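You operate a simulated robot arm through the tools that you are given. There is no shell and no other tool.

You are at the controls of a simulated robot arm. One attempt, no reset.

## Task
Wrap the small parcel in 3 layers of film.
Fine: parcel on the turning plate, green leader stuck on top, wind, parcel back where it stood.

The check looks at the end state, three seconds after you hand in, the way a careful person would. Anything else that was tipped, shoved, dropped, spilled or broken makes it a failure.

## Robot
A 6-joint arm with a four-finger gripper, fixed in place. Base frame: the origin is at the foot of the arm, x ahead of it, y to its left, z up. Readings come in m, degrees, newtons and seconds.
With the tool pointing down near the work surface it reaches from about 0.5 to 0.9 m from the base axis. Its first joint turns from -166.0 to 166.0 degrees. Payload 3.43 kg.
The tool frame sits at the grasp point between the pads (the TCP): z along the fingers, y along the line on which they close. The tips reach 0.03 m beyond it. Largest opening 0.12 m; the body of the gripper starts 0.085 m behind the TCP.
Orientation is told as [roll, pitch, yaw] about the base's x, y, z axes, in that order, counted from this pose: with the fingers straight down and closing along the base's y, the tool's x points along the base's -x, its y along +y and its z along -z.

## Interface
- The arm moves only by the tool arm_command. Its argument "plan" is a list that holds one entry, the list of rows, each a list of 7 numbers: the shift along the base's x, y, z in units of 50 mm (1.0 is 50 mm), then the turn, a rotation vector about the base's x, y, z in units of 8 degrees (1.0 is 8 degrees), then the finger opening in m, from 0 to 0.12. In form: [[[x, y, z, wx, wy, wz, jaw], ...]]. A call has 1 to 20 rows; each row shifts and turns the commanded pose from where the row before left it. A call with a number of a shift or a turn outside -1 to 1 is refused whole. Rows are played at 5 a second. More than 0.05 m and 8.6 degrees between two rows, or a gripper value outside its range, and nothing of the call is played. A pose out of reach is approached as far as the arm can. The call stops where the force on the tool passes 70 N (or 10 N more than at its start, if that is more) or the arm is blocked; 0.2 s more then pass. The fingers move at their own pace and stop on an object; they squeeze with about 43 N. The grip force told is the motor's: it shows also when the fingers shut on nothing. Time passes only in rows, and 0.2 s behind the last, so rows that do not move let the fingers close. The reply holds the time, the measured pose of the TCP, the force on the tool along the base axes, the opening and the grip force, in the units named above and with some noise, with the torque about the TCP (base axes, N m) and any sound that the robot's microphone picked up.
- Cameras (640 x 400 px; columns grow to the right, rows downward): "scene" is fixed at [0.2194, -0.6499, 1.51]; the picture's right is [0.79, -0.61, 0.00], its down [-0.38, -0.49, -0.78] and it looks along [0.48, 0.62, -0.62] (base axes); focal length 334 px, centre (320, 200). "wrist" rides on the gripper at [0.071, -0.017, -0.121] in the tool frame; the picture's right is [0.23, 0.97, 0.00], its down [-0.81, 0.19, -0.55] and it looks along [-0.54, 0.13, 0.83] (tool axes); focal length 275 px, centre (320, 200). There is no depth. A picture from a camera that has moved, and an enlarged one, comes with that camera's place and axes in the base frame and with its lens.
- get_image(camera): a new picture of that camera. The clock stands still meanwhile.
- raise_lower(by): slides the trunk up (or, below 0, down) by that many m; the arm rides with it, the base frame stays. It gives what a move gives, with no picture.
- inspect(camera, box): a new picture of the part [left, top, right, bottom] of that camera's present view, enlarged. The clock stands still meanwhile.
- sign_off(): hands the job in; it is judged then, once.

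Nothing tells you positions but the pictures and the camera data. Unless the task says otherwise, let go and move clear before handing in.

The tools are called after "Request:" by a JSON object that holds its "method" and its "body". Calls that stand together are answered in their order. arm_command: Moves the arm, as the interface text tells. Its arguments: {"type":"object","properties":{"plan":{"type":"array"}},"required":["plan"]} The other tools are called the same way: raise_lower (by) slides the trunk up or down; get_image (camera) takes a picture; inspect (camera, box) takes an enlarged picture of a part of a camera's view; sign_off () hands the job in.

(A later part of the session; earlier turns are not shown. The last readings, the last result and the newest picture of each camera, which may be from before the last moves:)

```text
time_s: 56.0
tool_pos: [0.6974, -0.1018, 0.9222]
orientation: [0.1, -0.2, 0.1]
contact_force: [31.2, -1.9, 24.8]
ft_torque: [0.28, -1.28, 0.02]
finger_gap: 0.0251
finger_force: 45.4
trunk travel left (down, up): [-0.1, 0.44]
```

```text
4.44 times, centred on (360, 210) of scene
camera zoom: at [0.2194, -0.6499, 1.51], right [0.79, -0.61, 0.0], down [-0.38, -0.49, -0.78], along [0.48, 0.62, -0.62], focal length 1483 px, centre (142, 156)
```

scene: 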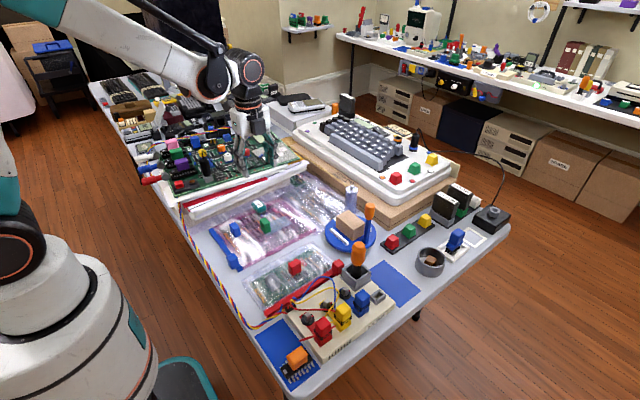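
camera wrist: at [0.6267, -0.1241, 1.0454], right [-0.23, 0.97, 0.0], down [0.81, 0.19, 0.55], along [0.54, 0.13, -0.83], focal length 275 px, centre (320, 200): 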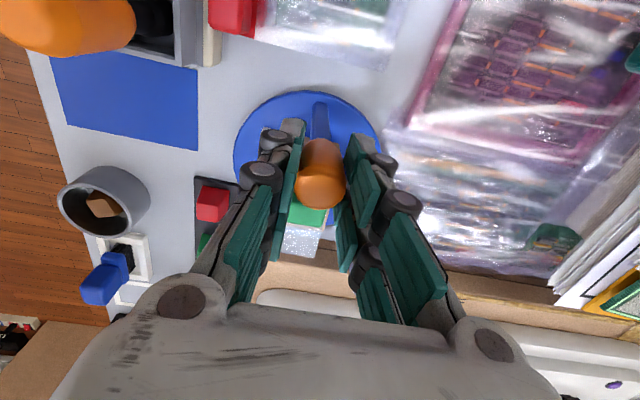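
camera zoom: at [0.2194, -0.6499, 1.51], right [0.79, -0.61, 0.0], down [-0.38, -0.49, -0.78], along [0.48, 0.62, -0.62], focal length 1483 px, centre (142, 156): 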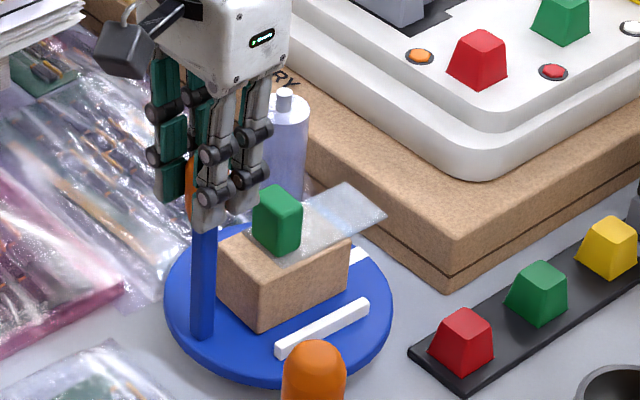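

I was about 1.3 mm too far out on this side (31 N), so I'll pull the radius back to 0.0686, relieve z, and continue through the end of lap two to the 0° side.

Request:
{"method": "arm_command", "body": {"plan": [[[0.0429, -0.2146, 0.02, 0, 0, 0, 0.022], [0.0502, -0.2094, 0, 0, 0, 0, 0.022], [0.0825, -0.1988, 0, 0, 0, 0, 0.022], [0.1124, -0.1838, 0, 0, 0, 0, 0.022], [0.1398, -0.1636, 0, 0, 0, 0, 0.022], [0.1636, -0.1398, 0, 0, 0, 0, 0.022], [0.1838, -0.1124, 0, 0, 0, 0, 0.022], [0.1988, -0.0825, 0, 0, 0, 0, 0.022], [0.2094, -0.0502, 0, 0, 0, 0, 0.022], [0.2146, -0.0169, 0, 0, 0, 0, 0.022]]]}}

Request:
{"method": "inspect", "body": {"camera": "scene", "box": [310, 165, 410, 255]}}

```text
time_s: 58.2
tool_pos: [0.7645, -0.1739, 0.9249]
orientation: [0.0, 0.0, 0.0]
contact_force: [1.0, -1.8, -9.4]
ft_torque: [-0.12, -0.3, 0.02]
finger_gap: 0.0247
finger_force: 44.8
trunk travel left (down, up): [-0.1, 0.44]
```

```text
4.44 times, centred on (360, 210) of scene
camera zoom: at [0.2194, -0.6499, 1.51], right [0.79, -0.61, 0.0], down [-0.38, -0.49, -0.78], along [0.48, 0.62, -0.62], focal length 1483 px, centre (142, 156)
```

zoom: 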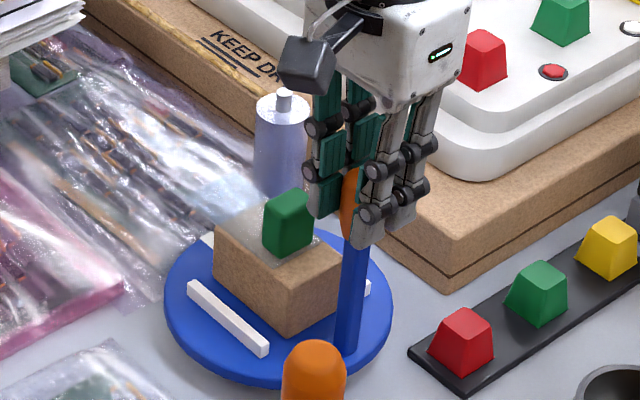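

Two laps done, forces low. I'll do the first half of lap three now.

Request:
{"method": "arm_command", "body": {"plan": [[[0.2146, 0.0169, -0.008, 0, 0, 0, 0.022], [0.2094, 0.0502, 0, 0, 0, 0, 0.022], [0.1988, 0.0825, 0, 0, 0, 0, 0.022], [0.1838, 0.1124, 0, 0, 0, 0, 0.022], [0.1636, 0.1398, 0, 0, 0, 0, 0.022], [0.1398, 0.1636, 0, 0, 0, 0, 0.022], [0.1124, 0.1838, 0, 0, 0, 0, 0.022], [0.0825, 0.1988, 0, 0, 0, 0, 0.022], [0.0502, 0.2094, 0, 0, 0, 0, 0.022], [0.0169, 0.2146, 0, 0, 0, 0, 0.022], [-0.0169, 0.2146, 0, 0, 0, 0, 0.022], [-0.0502, 0.2094, 0, 0, 0, 0, 0.022], [-0.0825, 0.1988, 0, 0, 0, 0, 0.022], [-0.1124, 0.1838, 0, 0, 0, 0, 0.022], [-0.1398, 0.1636, 0, 0, 0, 0, 0.022], [-0.1636, 0.1398, 0, 0, 0, 0, 0.022], [-0.1838, 0.1124, 0, 0, 0, 0, 0.022], [-0.1988, 0.0825, 0, 0, 0, 0, 0.022], [-0.2094, 0.0502, 0, 0, 0, 0, 0.022], [-0.2146, 0.0169, 0, 0, 0, 0, 0.022]]]}}

Request:
{"method": "inspect", "body": {"camera": "scene", "box": [310, 165, 410, 255]}}

```text
time_s: 62.4
tool_pos: [0.7662, -0.0388, 0.9233]
orientation: [0.0, 0.0, 0.0]
contact_force: [-0.2, -17.8, -4.8]
ft_torque: [-0.58, -0.32, -0.02]
finger_gap: 0.0253
finger_force: 45.1
trunk travel left (down, up): [-0.1, 0.44]
```

```text
4.44 times, centred on (360, 210) of scene
camera zoom: at [0.2194, -0.6499, 1.51], right [0.79, -0.61, 0.0], down [-0.38, -0.49, -0.78], along [0.48, 0.62, -0.62], focal length 1483 px, centre (142, 156)
```

zoom: 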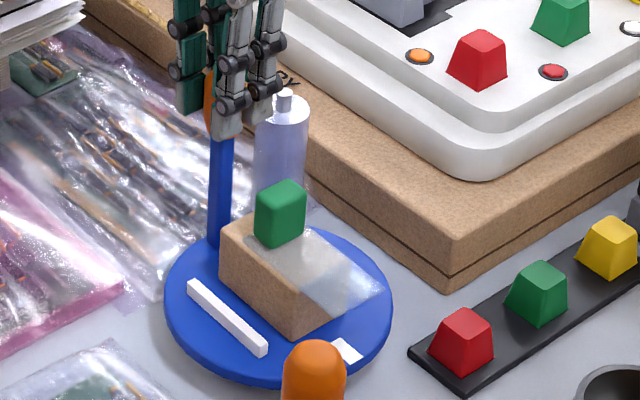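

Forces are moderate and everything is still seated. I'll do the last half turn, back to the -y side.

Request:
{"method": "arm_command", "body": {"plan": [[[-0.2146, -0.0369, 0, 0, 0, 0, 0.022], [-0.2094, -0.0502, 0, 0, 0, 0, 0.022], [-0.1988, -0.0825, 0, 0, 0, 0, 0.022], [-0.1838, -0.1124, 0, 0, 0, 0, 0.022], [-0.1636, -0.1398, 0, 0, 0, 0, 0.022], [-0.1398, -0.1636, 0, 0, 0, 0, 0.022], [-0.1124, -0.1838, 0, 0, 0, 0, 0.022], [-0.0825, -0.1988, 0, 0, 0, 0, 0.022], [-0.0502, -0.2094, 0, 0, 0, 0, 0.022], [-0.0169, -0.2146, 0, 0, 0, 0, 0.022], [0.0169, -0.2146, 0, 0, 0, 0, 0.022], [0.0502, -0.2094, 0, 0, 0, 0, 0.022], [0.0825, -0.1988, 0, 0, 0, 0, 0.022], [0.1124, -0.1838, 0, 0, 0, 0, 0.022], [0.1398, -0.1636, 0, 0, 0, 0, 0.022], [0.1636, -0.1398, 0, 0, 0, 0, 0.022], [0.1838, -0.1124, 0, 0, 0, 0, 0.022], [0.1988, -0.0825, 0, 0, 0, 0, 0.022], [0.2094, -0.0402, 0, 0, 0, 0, 0.022], [0.2146, -0.0069, 0, 0, 0, 0, 0.022]]]}}

Request:
{"method": "inspect", "body": {"camera": "scene", "box": [310, 165, 410, 255]}}

Request:
{"method": "inspect", "body": {"camera": "wrist", "box": [200, 0, 440, 220]}}

```text
time_s: 66.6
tool_pos: [0.7651, -0.1718, 0.9238]
orientation: [0.0, 0.0, -0.2]
contact_force: [0.1, -1.3, -4.0]
ft_torque: [-0.1, 0.1, 0.01]
finger_gap: 0.0249
finger_force: 44.5
trunk travel left (down, up): [-0.1, 0.44]
```

```text
4.44 times, centred on (360, 210) of scene
camera zoom: at [0.2194, -0.6499, 1.51], right [0.79, -0.61, 0.0], down [-0.38, -0.49, -0.78], along [0.48, 0.62, -0.62], focal length 1483 px, centre (142, 156)
```

zoom: 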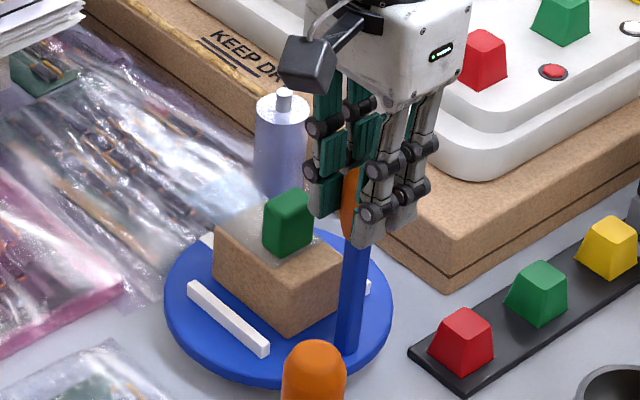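

```text
1.82 times, centred on (320, 110) of wrist
camera zoom: at [0.6947, -0.1903, 1.0452], right [-0.23, 0.97, 0.0], down [0.81, 0.19, 0.55], along [0.54, 0.13, -0.83], focal length 500 px, centre (320, 364)
```

zoom: 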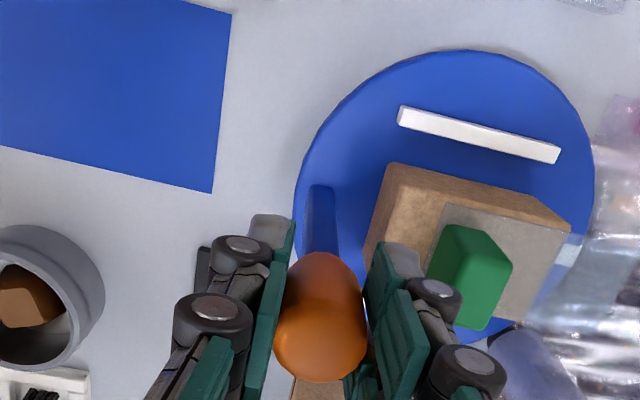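

Three laps are done and the rib angle matches the starting picture within half a degree. I'll add about 4° so the third layer surely closes, then release the knob and rise clear.

Request:
{"method": "arm_command", "body": {"plan": [[[0.0957, 0.0033, 0, 0, 0, 0, 0.022], [0, 0, 0, 0, 0, 0, 0.022], [0, 0, 0, 0, 0, 0, 0.026], [0, 0, 0, 0, 0, 0, 0.035], [0, 0, 0, 0, 0, 0, 0.05], [0, 0, 0, 0, 0, 0, 0.055]]]}}

Request:
{"method": "inspect", "body": {"camera": "wrist", "box": [200, 0, 440, 220]}}

```text
time_s: 68.0
tool_pos: [0.7695, -0.1721, 0.9247]
orientation: [0.0, 0.0, 0.0]
contact_force: [0.2, -0.8, -0.5]
ft_torque: [-0.01, 0.02, -0.03]
finger_gap: 0.0551
finger_force: 0.2
trunk travel left (down, up): [-0.1, 0.44]
```

```text
1.82 times, centred on (320, 110) of wrist
camera zoom: at [0.6993, -0.1892, 1.0455], right [-0.23, 0.97, 0.0], down [0.81, 0.19, 0.55], along [0.54, 0.13, -0.83], focal length 500 px, centre (320, 364)
```

zoom: 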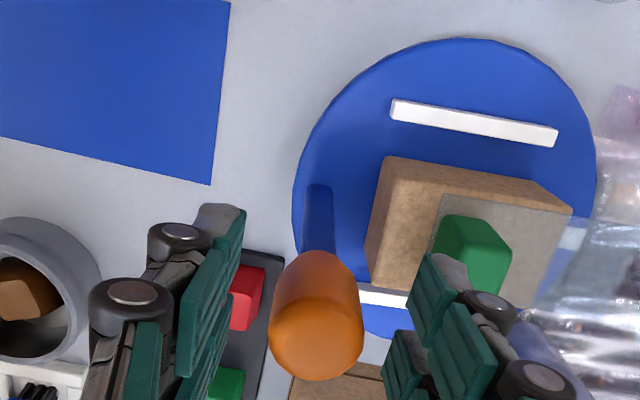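

Knob released with the plate turned just past three laps. I'll rise straight up, back off towards -x, and compare the parcel with its earlier look.

Request:
{"method": "arm_command", "body": {"plan": [[[0, 0, 0.4, 0, 0, 0, 0.055], [0, 0, 0.8, 0, 0, 0, 0.055], [0, 0, 0.8, 0, 0, 0, 0.055], [0, 0, 0.3, 0, 0, 0, 0.055], [-0.8, 0.3, 0, 0, 0, 0, 0.055], [-0.8, 0.3, 0, 0, 0, 0, 0.055], [-0.8, 0.3, 0, 0, 0, 0, 0.055], [0, 0, 0, 0, 0, 0, 0.055]]]}}

Request:
{"method": "inspect", "body": {"camera": "scene", "box": [310, 175, 410, 260]}}

Request:
{"method": "inspect", "body": {"camera": "scene", "box": [335, 195, 395, 245]}}

Request:
{"method": "get_image", "body": {"camera": "wrist"}}

```text
time_s: 69.8
tool_pos: [0.65, -0.1293, 1.0388]
orientation: [0.0, 0.1, 0.0]
contact_force: [0.3, 0.7, 0.8]
ft_torque: [-0.02, -0.03, -0.01]
finger_gap: 0.055
finger_force: 0.1
trunk travel left (down, up): [-0.1, 0.44]
```

```text
4.71 times, centred on (360, 218) of scene
camera zoom: at [0.2194, -0.6499, 1.51], right [0.79, -0.61, 0.0], down [-0.38, -0.49, -0.78], along [0.48, 0.62, -0.62], focal length 1570 px, centre (132, 118)
```

zoom: 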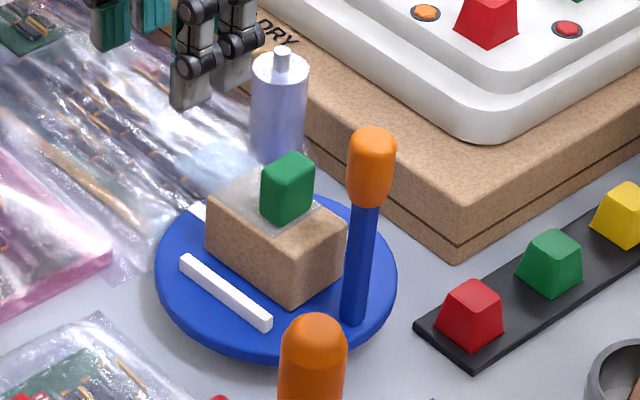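

```text
8.00 times, centred on (365, 220) of scene
camera zoom: at [0.2194, -0.6499, 1.51], right [0.79, -0.61, 0.0], down [-0.38, -0.49, -0.78], along [0.48, 0.62, -0.62], focal length 2669 px, centre (-40, 40)
```

zoom: 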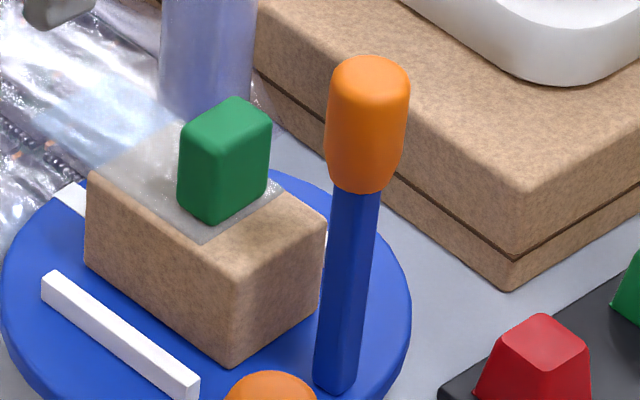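

```text
taken
camera wrist: at [0.5795, -0.1457, 1.1592], right [-0.23, 0.97, 0.0], down [0.81, 0.19, 0.55], along [0.54, 0.13, -0.83], focal length 275 px, centre (320, 200)
```

wrist: 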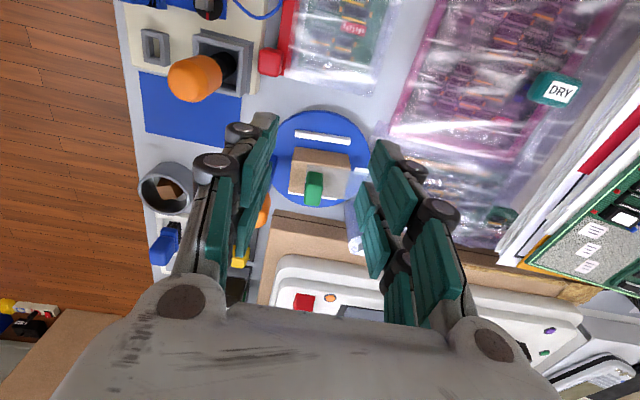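

The parcel still shows no film, so I want to know whether the leader really stuck. I'll take hold of the green block again and lift it a few millimetres: if the parcel comes with it, it's stuck.

Request:
{"method": "arm_command", "body": {"plan": [[[0.78, 0.12, 0, 0, 0, 0.25, 0.05], [0.78, 0.12, 0, 0, 0, 0.25, 0.05], [0.76, 0.12, 0, 0, 0, 0, 0.05], [0, 0, -0.5, 0, 0, 0, 0.045], [0, 0, -0.6, 0, 0, 0, 0.045], [0, 0, -0.6, 0, 0, 0, 0.045], [0, 0, -0.6, 0, 0, 0, 0.045], [0, 0, -0.5, 0, 0, 0, 0.045], [0, 0, 0, 0, 0, 0, 0.045]]]}}

Request:
{"method": "inspect", "body": {"camera": "wrist", "box": [200, 40, 440, 240]}}

Request:
{"method": "inspect", "body": {"camera": "scene", "box": [330, 175, 410, 245]}}

```text
time_s: 71.8
tool_pos: [0.7652, -0.1085, 0.899]
orientation: [0.1, 0.0, 4.0]
contact_force: [0.2, 0.2, 0.1]
ft_torque: [0.01, 0.04, 0.02]
finger_gap: 0.0448
finger_force: 0.0
trunk travel left (down, up): [-0.1, 0.44]
```

```text
2.00 times, centred on (320, 140) of wrist
camera zoom: at [0.6958, -0.1308, 1.0209], right [-0.3, 0.95, 0.0], down [0.8, 0.25, 0.55], along [0.53, 0.16, -0.83], focal length 551 px, centre (320, 320)
```

zoom: 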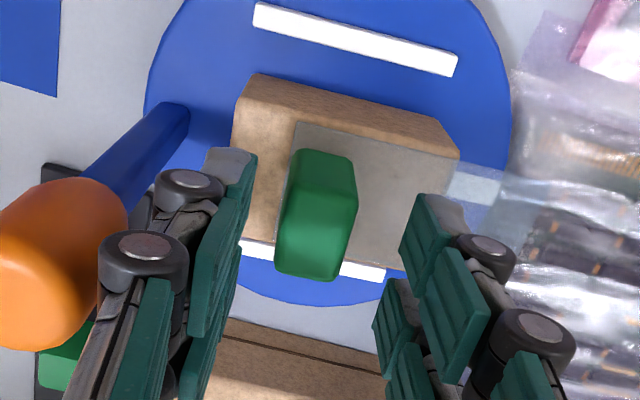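

```text
5.71 times, centred on (370, 210) of scene
camera zoom: at [0.2194, -0.6499, 1.51], right [0.79, -0.61, 0.0], down [-0.38, -0.49, -0.78], along [0.48, 0.62, -0.62], focal length 1906 px, centre (34, 143)
```

zoom: 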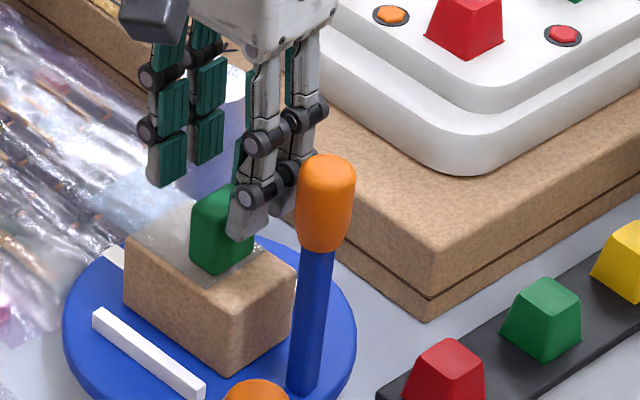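

Still centred on the block. I'll lower and close on it gently.

Request:
{"method": "arm_command", "body": {"plan": [[[0, -0.03, -0.25, 0, 0, 0, 0.045], [0, 0, -0.2, 0, 0, 0, 0.045], [0, 0, 0, 0, 0, 0, 0.035], [0, 0, 0, 0, 0, 0, 0.028], [0, 0, 0, 0, 0, 0, 0.022], [0, 0, 0, 0, 0, 0, 0.015], [0, 0, 0, 0, 0, 0, 0.015]]]}}

Request:
{"method": "inspect", "body": {"camera": "scene", "box": [330, 185, 400, 245]}}

```text
time_s: 73.4
tool_pos: [0.7652, -0.1101, 0.8773]
orientation: [0.1, 0.0, 4.0]
contact_force: [0.1, 0.1, 0.3]
ft_torque: [0.01, 0.03, -0.01]
finger_gap: 0.0209
finger_force: 43.0
trunk travel left (down, up): [-0.1, 0.44]
```

```text
6.67 times, centred on (365, 215) of scene
camera zoom: at [0.2194, -0.6499, 1.51], right [0.79, -0.61, 0.0], down [-0.38, -0.49, -0.78], along [0.48, 0.62, -0.62], focal length 2224 px, centre (20, 100)
```

zoom: 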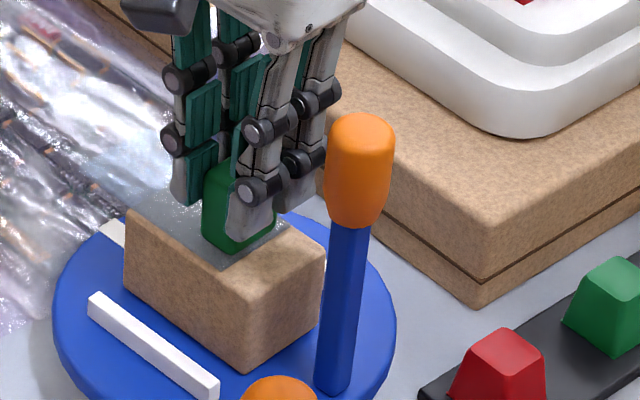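

Block gripped without disturbing anything. Now I'll lift 4 mm and look for a gap, either under the strip or under the parcel.

Request:
{"method": "arm_command", "body": {"plan": [[[0, 0, 0.04, 0, 0, 0, 0.015], [0, 0, 0.04, 0, 0, 0, 0.015], [0, 0, 0, 0, 0, 0, 0.015]]]}}

Request:
{"method": "inspect", "body": {"camera": "scene", "box": [330, 185, 400, 245]}}

Request:
{"method": "inspect", "body": {"camera": "wrist", "box": [220, 40, 440, 220]}}

```text
time_s: 74.2
tool_pos: [0.7663, -0.1113, 0.8814]
orientation: [0.0, 0.0, 3.9]
contact_force: [0.8, 0.1, -0.3]
ft_torque: [0.02, 0.0, 0.01]
finger_gap: 0.0211
finger_force: 43.0
trunk travel left (down, up): [-0.1, 0.44]
```

```text
6.67 times, centred on (365, 215) of scene
camera zoom: at [0.2194, -0.6499, 1.51], right [0.79, -0.61, 0.0], down [-0.38, -0.49, -0.78], along [0.48, 0.62, -0.62], focal length 2224 px, centre (20, 100)
```

zoom: 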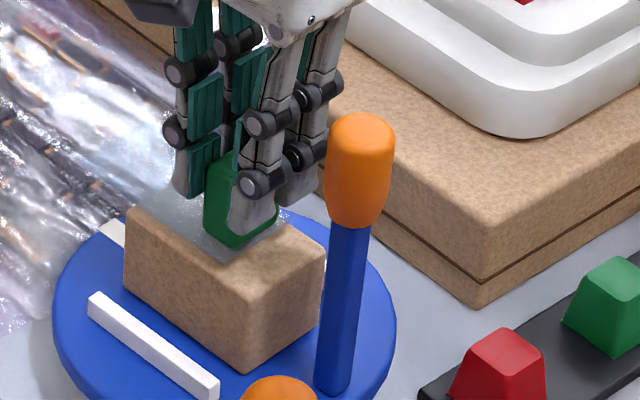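

```text
2.22 times, centred on (330, 130) of wrist
camera zoom: at [0.6966, -0.1332, 1.0024], right [-0.3, 0.95, 0.0], down [0.8, 0.25, 0.55], along [0.53, 0.16, -0.83], focal length 612 px, centre (298, 356)
```

zoom: 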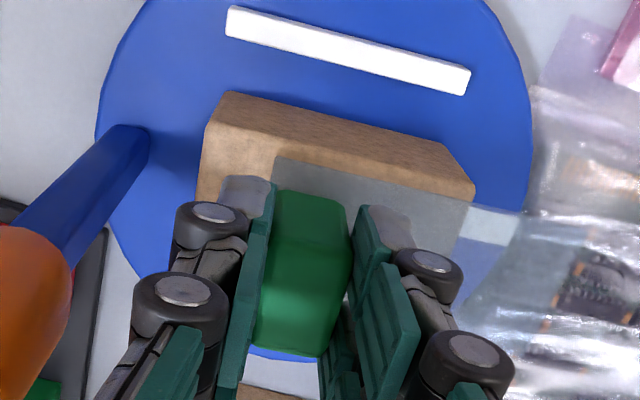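

That's a clear result: the leader lifted away while the parcel stayed put, so it was only lying there, not stuck. I'll recentre it over the parcel and this time press harder and for longer.

Request:
{"method": "arm_command", "body": {"plan": [[[0, 0.09, 0.02, 0, 0, 0, 0.015], [0, 0, 0, 0, 0, 0, 0.015], [0, 0, -0.05, 0, 0, 0, 0.015], [0, 0, -0.05, 0, 0, 0, 0.015], [0, 0, -0.02, 0, 0, 0, 0.015], [0, 0, 0, 0, 0, 0, 0.015]]]}}

Request:
{"method": "inspect", "body": {"camera": "scene", "box": [330, 185, 400, 245]}}

```text
time_s: 75.6
tool_pos: [0.766, -0.1066, 0.8759]
orientation: [0.1, 0.0, 4.1]
contact_force: [-0.3, 0.9, 6.6]
ft_torque: [0.12, 0.0, 0.01]
finger_gap: 0.0209
finger_force: 42.6
trunk travel left (down, up): [-0.1, 0.44]
```

```text
6.67 times, centred on (365, 215) of scene
camera zoom: at [0.2194, -0.6499, 1.51], right [0.79, -0.61, 0.0], down [-0.38, -0.49, -0.78], along [0.48, 0.62, -0.62], focal length 2224 px, centre (20, 100)
```

zoom: 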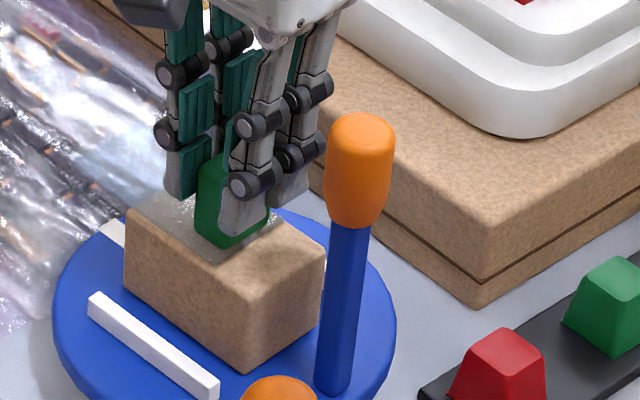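

In contact at 6.6 N. I'll press about 1.5 mm further and hold for three seconds.

Request:
{"method": "arm_command", "body": {"plan": [[[0, 0, -0.015, 0, 0, 0, 0.015], [0, 0, -0.015, 0, 0, 0, 0.015], [0, 0, 0, 0, 0, 0, 0.015], [0, 0, 0, 0, 0, 0, 0.015], [0, 0, 0, 0, 0, 0, 0.015], [0, 0, 0, 0, 0, 0, 0.015], [0, 0, 0, 0, 0, 0, 0.015], [0, 0, 0, 0, 0, 0, 0.015], [0, 0, 0, 0, 0, 0, 0.015], [0, 0, 0, 0, 0, 0, 0.015], [0, 0, 0, 0, 0, 0, 0.015], [0, 0, 0, 0, 0, 0, 0.015], [0, 0, 0, 0, 0, 0, 0.015], [0, 0, 0, 0, 0, 0, 0.015], [0, 0, 0, 0, 0, 0, 0.015]]]}}

Request:
{"method": "inspect", "body": {"camera": "scene", "box": [330, 185, 400, 245]}}

```text
time_s: 78.8
tool_pos: [0.7641, -0.1058, 0.8753]
orientation: [0.0, 0.0, 4.1]
contact_force: [-2.2, -0.7, 22.7]
ft_torque: [0.02, 0.25, 0.03]
finger_gap: 0.0212
finger_force: 42.8
trunk travel left (down, up): [-0.1, 0.44]
```

```text
6.67 times, centred on (365, 215) of scene
camera zoom: at [0.2194, -0.6499, 1.51], right [0.79, -0.61, 0.0], down [-0.38, -0.49, -0.78], along [0.48, 0.62, -0.62], focal length 2224 px, centre (20, 100)
```

zoom: 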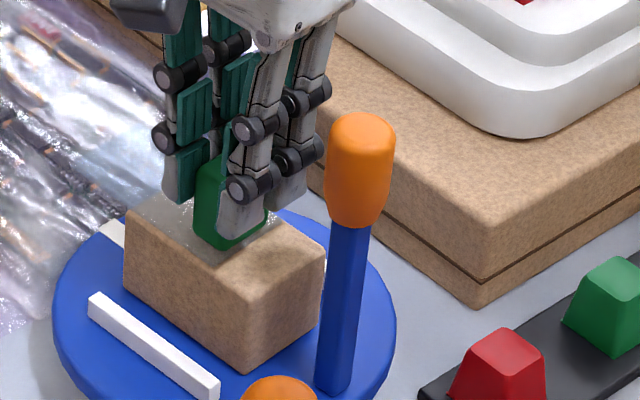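

I held 23 N for three seconds. Now I'll repeat the small lift test.

Request:
{"method": "arm_command", "body": {"plan": [[[0, 0, 0.03, 0, 0, 0, 0.015], [0, 0, 0.02, 0, 0, 0, 0.015], [0, 0, 0.02, 0, 0, 0, 0.015], [0, 0, 0.02, 0, 0, 0, 0.015], [0, 0, 0.02, 0, 0, 0, 0.015], [0, 0, 0, 0, 0, 0, 0.015]]]}}

Request:
{"method": "inspect", "body": {"camera": "scene", "box": [330, 185, 400, 245]}}

```text
time_s: 80.2
tool_pos: [0.7656, -0.1064, 0.878]
orientation: [0.0, -0.1, 4.0]
contact_force: [0.3, 0.2, 0.2]
ft_torque: [-0.04, 0.0, 0.01]
finger_gap: 0.0209
finger_force: 42.8
trunk travel left (down, up): [-0.1, 0.44]
```

```text
6.67 times, centred on (365, 215) of scene
camera zoom: at [0.2194, -0.6499, 1.51], right [0.79, -0.61, 0.0], down [-0.38, -0.49, -0.78], along [0.48, 0.62, -0.62], focal length 2224 px, centre (20, 100)
```

zoom: 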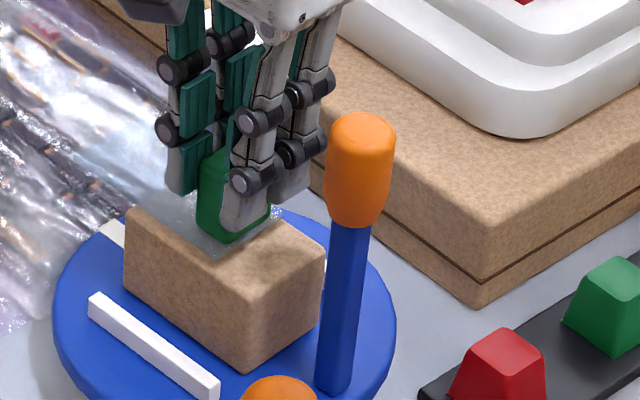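

It still lifts off freely while held. It may only bond once let go, so I'll set it down, release it, and test with a light sideways nudge instead: if it's stuck, the parcel will move with it.

Request:
{"method": "arm_command", "body": {"plan": [[[0, 0, -0.04, 0, 0, 0, 0.015], [0, 0, -0.02, 0, 0, 0, 0.015], [0, 0, 0, 0, 0, 0, 0.015]]]}}

```text
time_s: 81.0
tool_pos: [0.7666, -0.1052, 0.8768]
orientation: [0.0, -0.1, 4.0]
contact_force: [-0.3, -0.1, 0.2]
ft_torque: [0.02, -0.03, -0.02]
finger_gap: 0.0209
finger_force: 43.0
trunk travel left (down, up): [-0.1, 0.44]
```

Request:
{"method": "arm_command", "body": {"plan": [[[0, 0, -0.02, 0, 0, 0, 0.015], [0, 0, -0.01, 0, 0, 0, 0.015], [0, 0, 0, 0, 0, 0, 0.015]]]}}

```text
time_s: 81.8
tool_pos: [0.7657, -0.1051, 0.8756]
orientation: [0.1, 0.0, 4.0]
contact_force: [0.5, 0.1, 10.2]
ft_torque: [0.08, 0.0, -0.05]
finger_gap: 0.0208
finger_force: 42.7
trunk travel left (down, up): [-0.1, 0.44]
```

In contact at 10 N. I'll open straight from here without easing up first, wait a second, then rise a little.

Request:
{"method": "arm_command", "body": {"plan": [[[0, 0, 0, 0, 0, 0, 0.025], [0, 0, 0, 0, 0, 0, 0.035], [0, 0, 0, 0, 0, 0, 0.045], [0, 0, 0, 0, 0, 0, 0.045], [0, 0, 0, 0, 0, 0, 0.045], [0, 0, 0, 0, 0, 0, 0.045], [0, 0, 0, 0, 0, 0, 0.045]]]}}

Request:
{"method": "inspect", "body": {"camera": "scene", "box": [330, 185, 400, 245]}}

Request:
{"method": "inspect", "body": {"camera": "wrist", "box": [220, 40, 440, 220]}}

```text
time_s: 83.4
tool_pos: [0.7653, -0.1056, 0.8748]
orientation: [0.1, 0.0, 4.0]
contact_force: [0.7, -0.5, -0.7]
ft_torque: [-0.01, -0.01, -0.02]
finger_gap: 0.0449
finger_force: 0.1
trunk travel left (down, up): [-0.1, 0.44]
```

```text
6.67 times, centred on (365, 215) of scene
camera zoom: at [0.2194, -0.6499, 1.51], right [0.79, -0.61, 0.0], down [-0.38, -0.49, -0.78], along [0.48, 0.62, -0.62], focal length 2224 px, centre (20, 100)
```

zoom: 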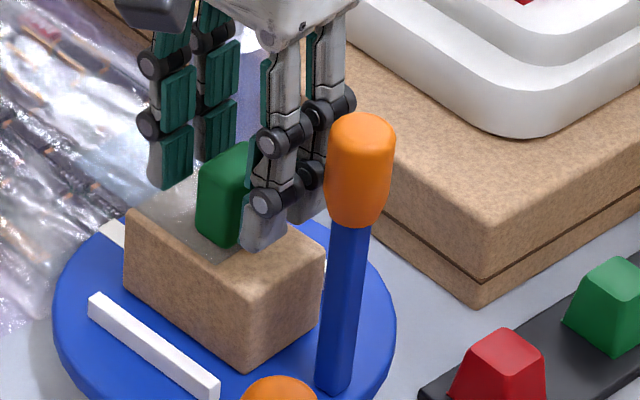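

```text
2.22 times, centred on (330, 130) of wrist
camera zoom: at [0.697, -0.1284, 0.9964], right [-0.3, 0.95, 0.0], down [0.8, 0.25, 0.55], along [0.53, 0.16, -0.83], focal length 612 px, centre (298, 356)
```

zoom: 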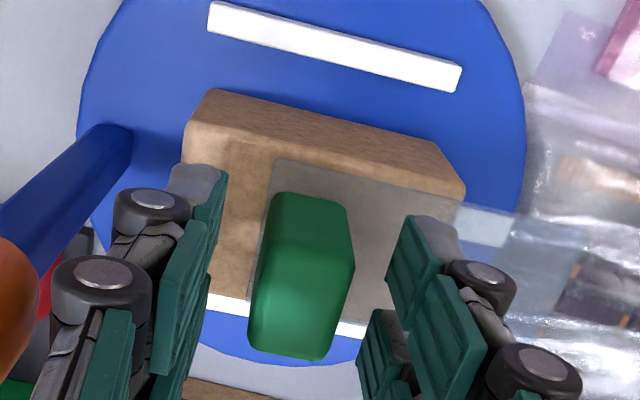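

The leader is standing free now. I'll narrow the jaws and shift +y so that one finger nudges the block about 3–4 mm.

Request:
{"method": "arm_command", "body": {"plan": [[[0, 0, 0, 0, 0, 0, 0.03], [0, 0, 0, 0, 0, 0, 0.03], [0, 0.05, 0, 0, 0, 0, 0.03], [0, 0.05, 0, 0, 0, 0, 0.03], [0, 0.05, 0, 0, 0, 0, 0.03], [0, 0.02, 0, 0, 0, 0, 0.03], [0, 0, 0, 0, 0, 0, 0.03]]]}}

Request:
{"method": "inspect", "body": {"camera": "scene", "box": [330, 185, 400, 245]}}

Request:
{"method": "inspect", "body": {"camera": "wrist", "box": [220, 40, 440, 220]}}

```text
time_s: 85.0
tool_pos: [0.7648, -0.0962, 0.8758]
orientation: [0.0, -0.1, 4.0]
contact_force: [-0.9, 0.5, -0.3]
ft_torque: [0.0, -0.02, -0.01]
finger_gap: 0.0302
finger_force: 0.1
trunk travel left (down, up): [-0.1, 0.44]
```

```text
6.67 times, centred on (365, 215) of scene
camera zoom: at [0.2194, -0.6499, 1.51], right [0.79, -0.61, 0.0], down [-0.38, -0.49, -0.78], along [0.48, 0.62, -0.62], focal length 2224 px, centre (20, 100)
```

zoom: 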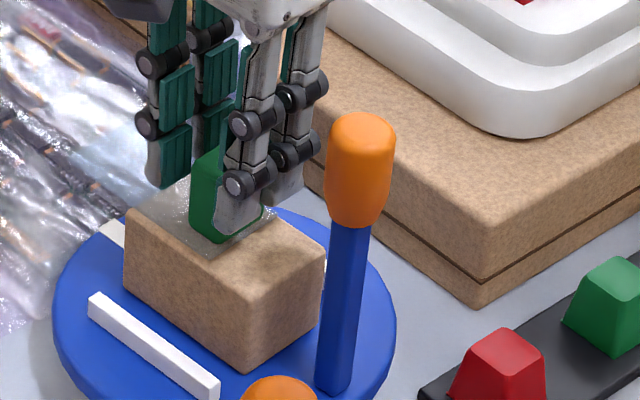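

```text
2.22 times, centred on (330, 130) of wrist
camera zoom: at [0.6964, -0.1198, 0.9966], right [-0.3, 0.95, 0.0], down [0.8, 0.25, 0.55], along [0.53, 0.16, -0.83], focal length 612 px, centre (298, 356)
```

zoom: 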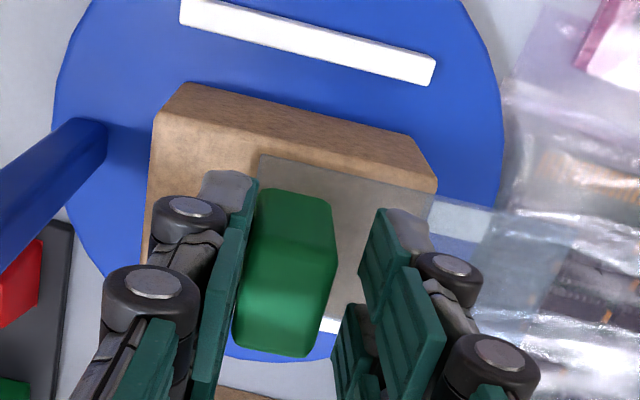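

The block slid across the parcel, so it's definitely not stuck. I'll rise, close the fingers and press down on top of the free block to bond it, which I haven't tried yet.

Request:
{"method": "arm_command", "body": {"plan": [[[0, 0, 0, 0, 0, 0, 0.045], [0, 0, 0.4, 0, 0, 0, 0.045], [0, 0, 0.6, 0, 0, 0, 0.045], [0.01, -0.1, 0.2, 0, 0, 0, 0.02], [0, 0, 0, 0, 0, 0, 0.0], [0, 0, 0, 0, 0, 0, 0.0], [0, 0, 0, 0, 0, 0, 0.0]]]}}

Request:
{"method": "get_image", "body": {"camera": "wrist"}}

Request:
{"method": "inspect", "body": {"camera": "scene", "box": [330, 175, 400, 235]}}

```text
time_s: 86.6
tool_pos: [0.7651, -0.1004, 0.9348]
orientation: [0.0, 0.0, 4.0]
contact_force: [0.0, 0.5, 0.5]
ft_torque: [-0.01, 0.0, -0.02]
finger_gap: 0.0
finger_force: 33.5
trunk travel left (down, up): [-0.1, 0.44]
```

```text
taken
camera wrist: at [0.6963, -0.1229, 1.0569], right [-0.3, 0.95, 0.0], down [0.8, 0.25, 0.55], along [0.53, 0.16, -0.83], focal length 275 px, centre (320, 200)
```

wrist: 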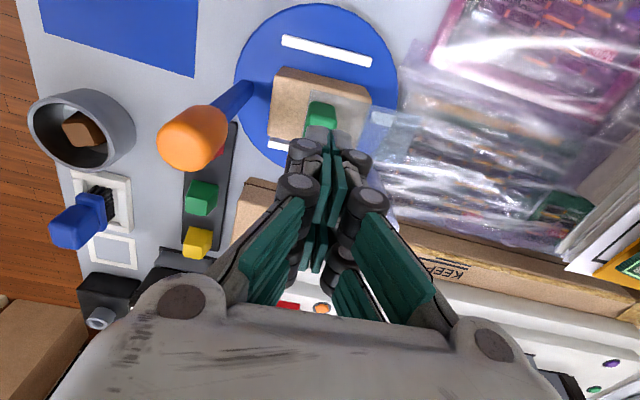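

```text
6.67 times, centred on (365, 205) of scene
camera zoom: at [0.2194, -0.6499, 1.51], right [0.79, -0.61, 0.0], down [-0.38, -0.49, -0.78], along [0.48, 0.62, -0.62], focal length 2224 px, centre (20, 167)
```

zoom: 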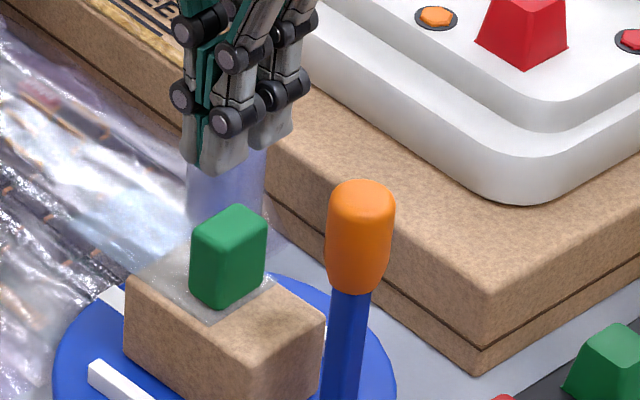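

The closed fingertips are above the block. I'll lower to just over it, then creep into contact.

Request:
{"method": "arm_command", "body": {"plan": [[[0, -0.03, -0.3, 0, 0, 0, 0.0], [0, 0, -0.25, 0, 0, 0, 0.0], [0, 0, -0.08, 0, 0, 0, 0.0], [0, 0, -0.04, 0, 0, 0, 0.0], [0, 0, 0, 0, 0, 0, 0.0]]]}}

Request:
{"method": "inspect", "body": {"camera": "scene", "box": [330, 175, 400, 235]}}

```text
time_s: 87.8
tool_pos: [0.7653, -0.1033, 0.9019]
orientation: [0.1, 0.0, 4.1]
contact_force: [0.3, 0.1, -0.9]
ft_torque: [0.03, 0.01, 0.0]
finger_gap: 0.0001
finger_force: 33.4
trunk travel left (down, up): [-0.1, 0.44]
```

```text
6.67 times, centred on (365, 205) of scene
camera zoom: at [0.2194, -0.6499, 1.51], right [0.79, -0.61, 0.0], down [-0.38, -0.49, -0.78], along [0.48, 0.62, -0.62], focal length 2224 px, centre (20, 167)
```

zoom: 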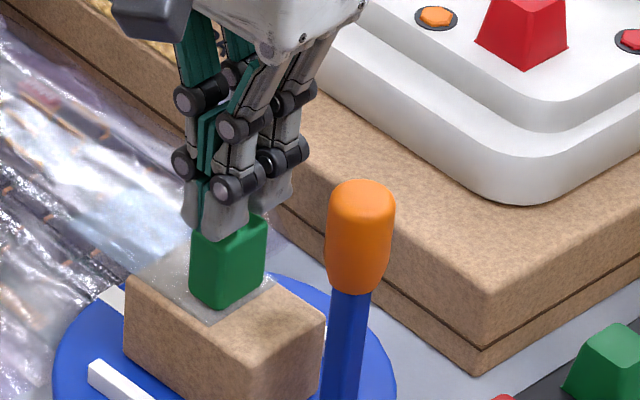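

Request:
{"method": "arm_command", "body": {"plan": [[[0, 0, -0.04, 0, 0, 0, 0.0], [0, 0, -0.04, 0, 0, 0, 0.0], [0, 0, 0, 0, 0, 0, 0.0]]]}}

```text
time_s: 88.6
tool_pos: [0.7658, -0.1037, 0.8974]
orientation: [0.0, 0.0, 4.0]
contact_force: [0.1, 0.7, 0.4]
ft_torque: [0.02, 0.02, 0.01]
finger_gap: 0.0002
finger_force: 33.3
trunk travel left (down, up): [-0.1, 0.44]
```

No contact yet at 0.897; I'll keep creeping.

Request:
{"method": "arm_command", "body": {"plan": [[[0, 0, -0.03, 0, 0, 0, 0.0], [0, 0, -0.03, 0, 0, 0, 0.0], [0, 0, 0, 0, 0, 0, 0.0]]]}}

```text
time_s: 89.4
tool_pos: [0.7656, -0.1036, 0.8947]
orientation: [0.0, 0.0, 4.1]
contact_force: [-0.5, 0.7, 0.3]
ft_torque: [0.01, 0.04, 0.04]
finger_gap: 0.0002
finger_force: 33.5
trunk travel left (down, up): [-0.1, 0.44]
```

Request:
{"method": "arm_command", "body": {"plan": [[[0, 0, -0.03, 0, 0, 0, 0.0], [0, 0, -0.03, 0, 0, 0, 0.0], [0, 0, 0, 0, 0, 0, 0.0]]]}}

Request:
{"method": "inspect", "body": {"camera": "scene", "box": [335, 190, 385, 232]}}

```text
time_s: 90.2
tool_pos: [0.7666, -0.1043, 0.8915]
orientation: [-0.1, 0.0, 4.1]
contact_force: [2.0, -1.0, 7.7]
ft_torque: [0.01, -0.06, -0.02]
finger_gap: 0.0061
finger_force: 33.8
trunk travel left (down, up): [-0.1, 0.44]
```

```text
9.52 times, centred on (360, 211) of scene
camera zoom: at [0.2194, -0.6499, 1.51], right [0.79, -0.61, 0.0], down [-0.38, -0.49, -0.78], along [0.48, 0.62, -0.62], focal length 3177 px, centre (-61, 95)
```

zoom: 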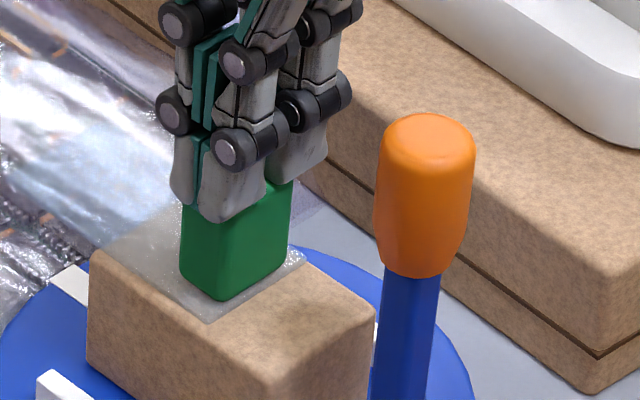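

Contact on the block's top at 8 N. I'll press to roughly 30 N and hold two seconds.

Request:
{"method": "arm_command", "body": {"plan": [[[0, 0, -0.02, 0, 0, 0, 0.0], [0, 0, -0.01, 0, 0, 0, 0.0], [0, 0, 0, 0, 0, 0, 0.0], [0, 0, 0, 0, 0, 0, 0.0], [0, 0, 0, 0, 0, 0, 0.0], [0, 0, 0, 0, 0, 0, 0.0], [0, 0, 0, 0, 0, 0, 0.0], [0, 0, 0, 0, 0, 0, 0.0], [0, 0, 0, 0, 0, 0, 0.0], [0, 0, 0, 0, 0, 0, 0.0]]]}}

Request:
{"method": "inspect", "body": {"camera": "scene", "box": [335, 190, 385, 232]}}

```text
time_s: 92.4
tool_pos: [0.7642, -0.1036, 0.8916]
orientation: [0.0, -0.1, 4.0]
contact_force: [1.3, -0.4, 28.5]
ft_torque: [0.01, -0.01, 0.0]
finger_gap: 0.006
finger_force: 33.5
trunk travel left (down, up): [-0.1, 0.44]
```

```text
9.52 times, centred on (360, 211) of scene
camera zoom: at [0.2194, -0.6499, 1.51], right [0.79, -0.61, 0.0], down [-0.38, -0.49, -0.78], along [0.48, 0.62, -0.62], focal length 3177 px, centre (-61, 95)
```

zoom: 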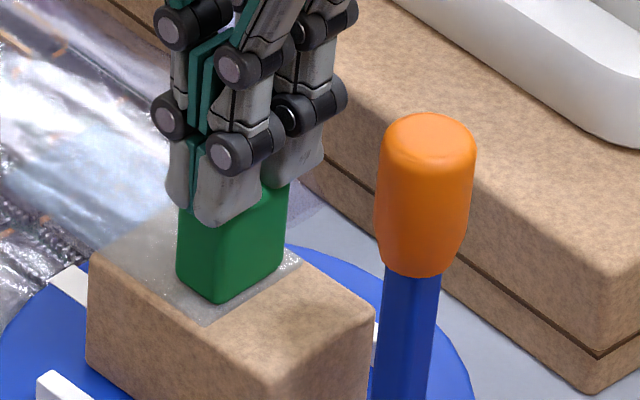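

I held 28 N on the free block. Now I'll regrip it and repeat the small lift test in one go.

Request:
{"method": "arm_command", "body": {"plan": [[[0, 0, 0.3, 0, 0, 0, 0.0], [0, 0.02, 0.5, 0, 0, 0, 0.045], [0, 0, 0, 0, 0, 0, 0.045], [0, 0, -0.5, 0, 0, 0, 0.045], [0, 0, -0.3, 0, 0, 0, 0.045], [0, 0, -0.28, 0, 0, 0, 0.045], [0, 0, 0, 0, 0, 0, 0.03], [0, 0, 0, 0, 0, 0, 0.015], [0, 0, 0, 0, 0, 0, 0.015], [0, 0, 0, 0, 0, 0, 0.015], [0, 0, 0.03, 0, 0, 0, 0.015], [0, 0, 0.03, 0, 0, 0, 0.015], [0, 0, 0.03, 0, 0, 0, 0.015], [0, 0, 0, 0, 0, 0, 0.015]]]}}

Request:
{"method": "inspect", "body": {"camera": "scene", "box": [330, 185, 400, 245]}}

Request:
{"method": "get_image", "body": {"camera": "wrist"}}

```text
time_s: 95.4
tool_pos: [0.7671, -0.1031, 0.8796]
orientation: [0.0, 0.0, 4.0]
contact_force: [0.3, -0.3, -0.6]
ft_torque: [0.01, -0.02, -0.01]
finger_gap: 0.0209
finger_force: 42.8
trunk travel left (down, up): [-0.1, 0.44]
```

```text
6.67 times, centred on (365, 215) of scene
camera zoom: at [0.2194, -0.6499, 1.51], right [0.79, -0.61, 0.0], down [-0.38, -0.49, -0.78], along [0.48, 0.62, -0.62], focal length 2224 px, centre (20, 100)
```

zoom: 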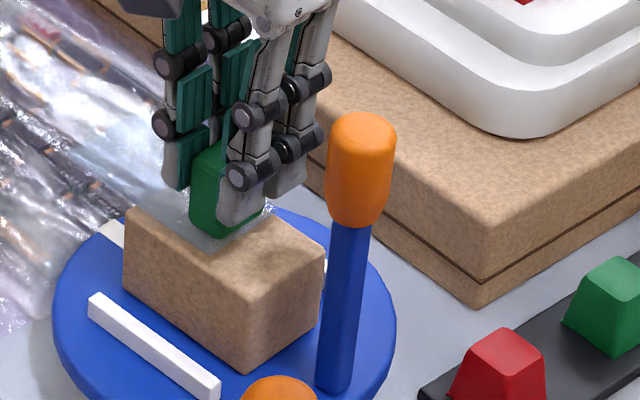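

```text
taken
camera wrist: at [0.697, -0.1255, 1.0017], right [-0.3, 0.95, 0.0], down [0.8, 0.25, 0.55], along [0.53, 0.16, -0.83], focal length 275 px, centre (320, 200)
```

wrist: 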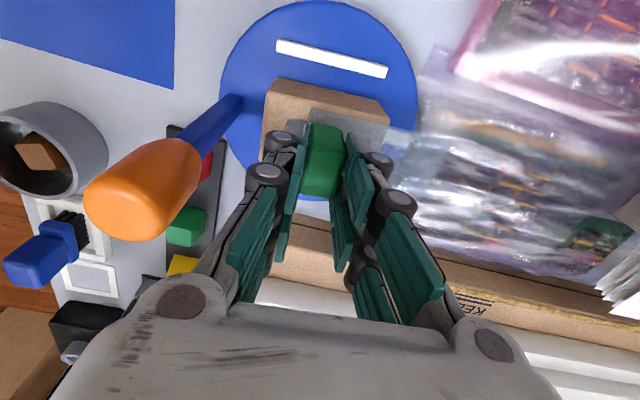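

It still isn't stuck after 28 N. One cheap variable left at this spot is force, so I'll press harder (about 45 N) while holding it, then lift again.

Request:
{"method": "arm_command", "body": {"plan": [[[0, 0, -0.05, 0, 0, 0, 0.015], [0, 0, -0.04, 0, 0, 0, 0.015], [0, 0, -0.03, 0, 0, 0, 0.015], [0, 0, -0.02, 0, 0, 0, 0.015], [0, 0, 0, 0, 0, 0, 0.015], [0, 0, 0, 0, 0, 0, 0.015], [0, 0, 0, 0, 0, 0, 0.015]]]}}

```text
time_s: 97.0
tool_pos: [0.7651, -0.1027, 0.8747]
orientation: [0.0, -0.1, 4.0]
contact_force: [3.5, -4.0, 20.6]
ft_torque: [-0.05, -0.12, 0.0]
finger_gap: 0.0207
finger_force: 43.4
trunk travel left (down, up): [-0.1, 0.44]
```

Request:
{"method": "arm_command", "body": {"plan": [[[0, 0, -0.03, 0, 0, 0, 0.015], [0, 0, -0.02, 0, 0, 0, 0.015], [0, 0, 0, 0, 0, 0, 0.015], [0, 0, 0, 0, 0, 0, 0.015], [0, 0, 0, 0, 0, 0, 0.015]]]}}

Request:
{"method": "inspect", "body": {"camera": "scene", "box": [330, 185, 400, 245]}}

```text
time_s: 98.2
tool_pos: [0.7663, -0.1013, 0.8719]
orientation: [0.0, -0.2, 4.0]
contact_force: [-1.6, -0.9, 28.9]
ft_torque: [0.01, 0.2, 0.01]
finger_gap: 0.0208
finger_force: 43.2
trunk travel left (down, up): [-0.1, 0.44]
```

```text
6.67 times, centred on (365, 215) of scene
camera zoom: at [0.2194, -0.6499, 1.51], right [0.79, -0.61, 0.0], down [-0.38, -0.49, -0.78], along [0.48, 0.62, -0.62], focal length 2224 px, centre (20, 100)
```

zoom: 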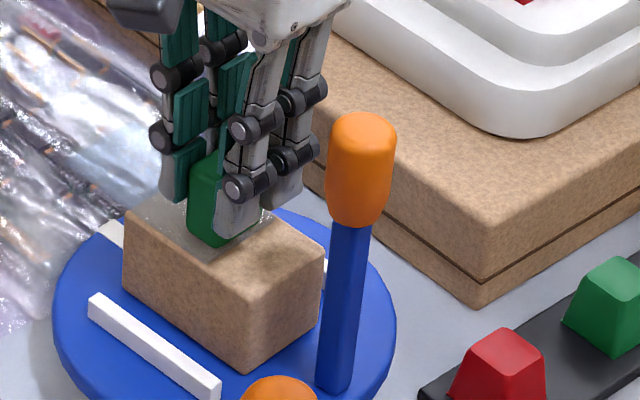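

The grip slipped on the block at about 29 N, so that's as hard as I can push this way. I'll lift and check once more.

Request:
{"method": "arm_command", "body": {"plan": [[[0, 0, 0.05, 0, 0, 0, 0.015], [0, 0, 0.05, 0, 0, 0, 0.015], [0, 0, 0.05, 0, 0, 0, 0.015], [0, 0, 0, 0, 0, 0, 0.015]]]}}

Request:
{"method": "inspect", "body": {"camera": "scene", "box": [330, 185, 400, 245]}}

Request:
{"method": "inspect", "body": {"camera": "wrist", "box": [230, 40, 450, 200]}}

```text
time_s: 99.2
tool_pos: [0.7671, -0.1022, 0.879]
orientation: [-0.1, 0.0, 4.0]
contact_force: [0.1, 0.5, -0.2]
ft_torque: [-0.01, -0.03, 0.0]
finger_gap: 0.0209
finger_force: 43.1
trunk travel left (down, up): [-0.1, 0.44]
```

```text
6.67 times, centred on (365, 215) of scene
camera zoom: at [0.2194, -0.6499, 1.51], right [0.79, -0.61, 0.0], down [-0.38, -0.49, -0.78], along [0.48, 0.62, -0.62], focal length 2224 px, centre (20, 100)
```

zoom: 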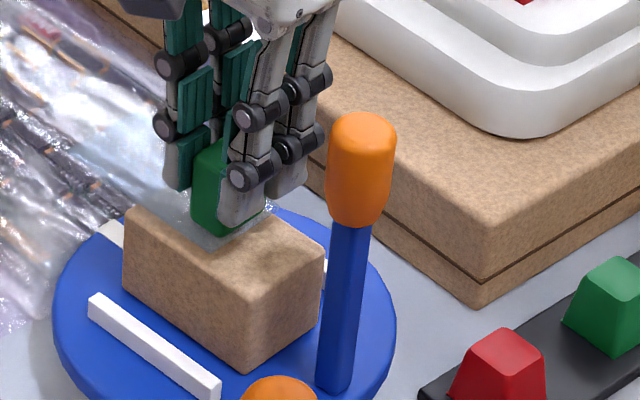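

```text
2.50 times, centred on (340, 120) of wrist
camera zoom: at [0.6981, -0.1251, 1.0004], right [-0.3, 0.95, 0.0], down [0.8, 0.25, 0.55], along [0.53, 0.16, -0.83], focal length 688 px, centre (270, 400)
```

zoom: 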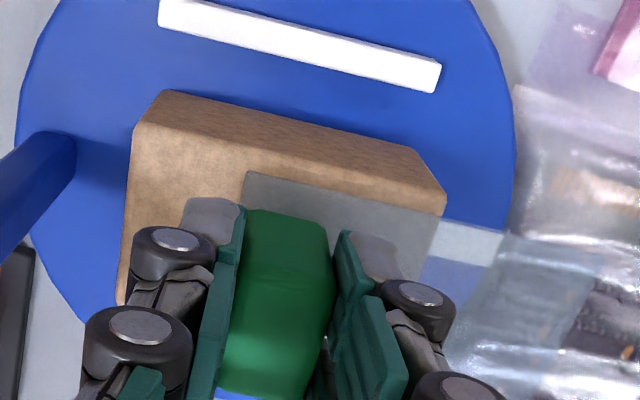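

Still free. My remaining hunch is position: with the block centred, the strip itself is well off centre. I'll shift the leader -y by 27 mm so the strip, not the block, is centred on the parcel top, and press there.

Request:
{"method": "arm_command", "body": {"plan": [[[0, -0.18, 0.04, 0, 0, 0, 0.015], [0, -0.18, 0, 0, 0, 0, 0.015], [-0.02, -0.18, 0, 0, 0, 0, 0.015], [0, 0, -0.05, 0, 0, 0, 0.015], [0, 0, -0.05, 0, 0, 0, 0.015], [0, 0, -0.03, 0, 0, 0, 0.015], [0, 0, 0, 0, 0, 0, 0.015]]]}}

Request:
{"method": "inspect", "body": {"camera": "scene", "box": [330, 185, 400, 245]}}

Request:
{"method": "inspect", "body": {"camera": "wrist", "box": [230, 40, 450, 200]}}

```text
time_s: 100.8
tool_pos: [0.7649, -0.1311, 0.8734]
orientation: [0.0, 0.0, 4.0]
contact_force: [-0.4, 0.8, -0.9]
ft_torque: [0.01, -0.02, -0.01]
finger_gap: 0.0208
finger_force: 42.5
trunk travel left (down, up): [-0.1, 0.44]
```

```text
6.67 times, centred on (365, 215) of scene
camera zoom: at [0.2194, -0.6499, 1.51], right [0.79, -0.61, 0.0], down [-0.38, -0.49, -0.78], along [0.48, 0.62, -0.62], focal length 2224 px, centre (20, 100)
```

zoom: 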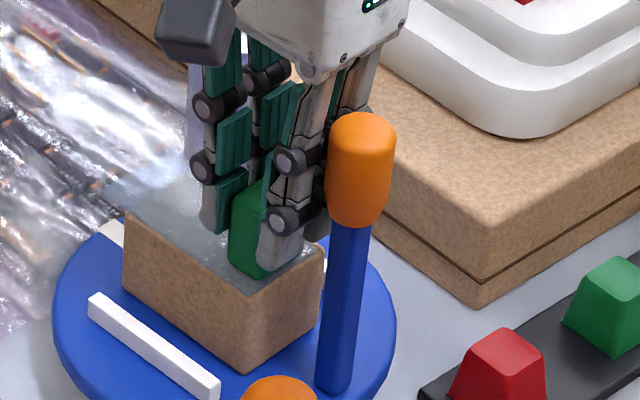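

```text
2.50 times, centred on (340, 120) of wrist
camera zoom: at [0.6964, -0.1527, 0.9951], right [-0.3, 0.95, 0.0], down [0.8, 0.25, 0.55], along [0.53, 0.16, -0.83], focal length 688 px, centre (270, 400)
```

zoom: 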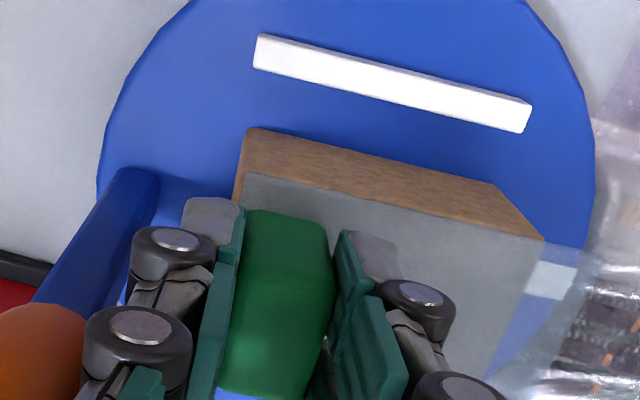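

The strip now covers nearly the whole top, and the finger clears the knob. I'll lower into contact and press.

Request:
{"method": "arm_command", "body": {"plan": [[[0, 0, -0.02, 0, 0, 0, 0.015], [0, 0, -0.02, 0, 0, 0, 0.015], [0, 0, -0.02, 0, 0, 0, 0.015], [0, 0, 0, 0, 0, 0, 0.015], [0, 0, 0, 0, 0, 0, 0.015], [0, 0, 0, 0, 0, 0, 0.015], [0, 0, 0, 0, 0, 0, 0.015], [0, 0, 0, 0, 0, 0, 0.015]]]}}

Request:
{"method": "inspect", "body": {"camera": "scene", "box": [330, 185, 400, 245]}}

```text
time_s: 102.6
tool_pos: [0.7641, -0.1317, 0.8722]
orientation: [0.0, -0.2, 4.0]
contact_force: [7.4, -4.5, 28.7]
ft_torque: [-0.04, -0.17, -0.17]
finger_gap: 0.0208
finger_force: 42.7
trunk travel left (down, up): [-0.1, 0.44]
```

```text
6.67 times, centred on (365, 215) of scene
camera zoom: at [0.2194, -0.6499, 1.51], right [0.79, -0.61, 0.0], down [-0.38, -0.49, -0.78], along [0.48, 0.62, -0.62], focal length 2224 px, centre (20, 100)
```

zoom: 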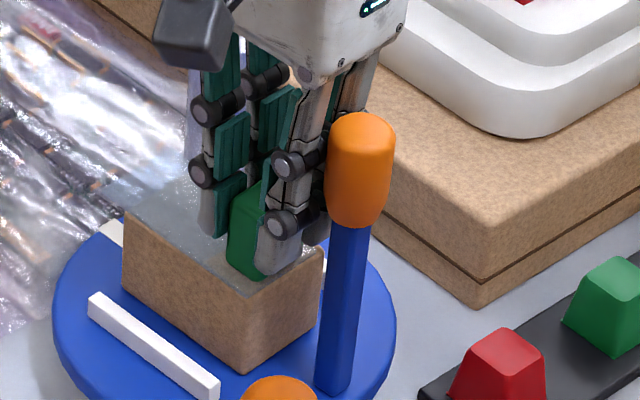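

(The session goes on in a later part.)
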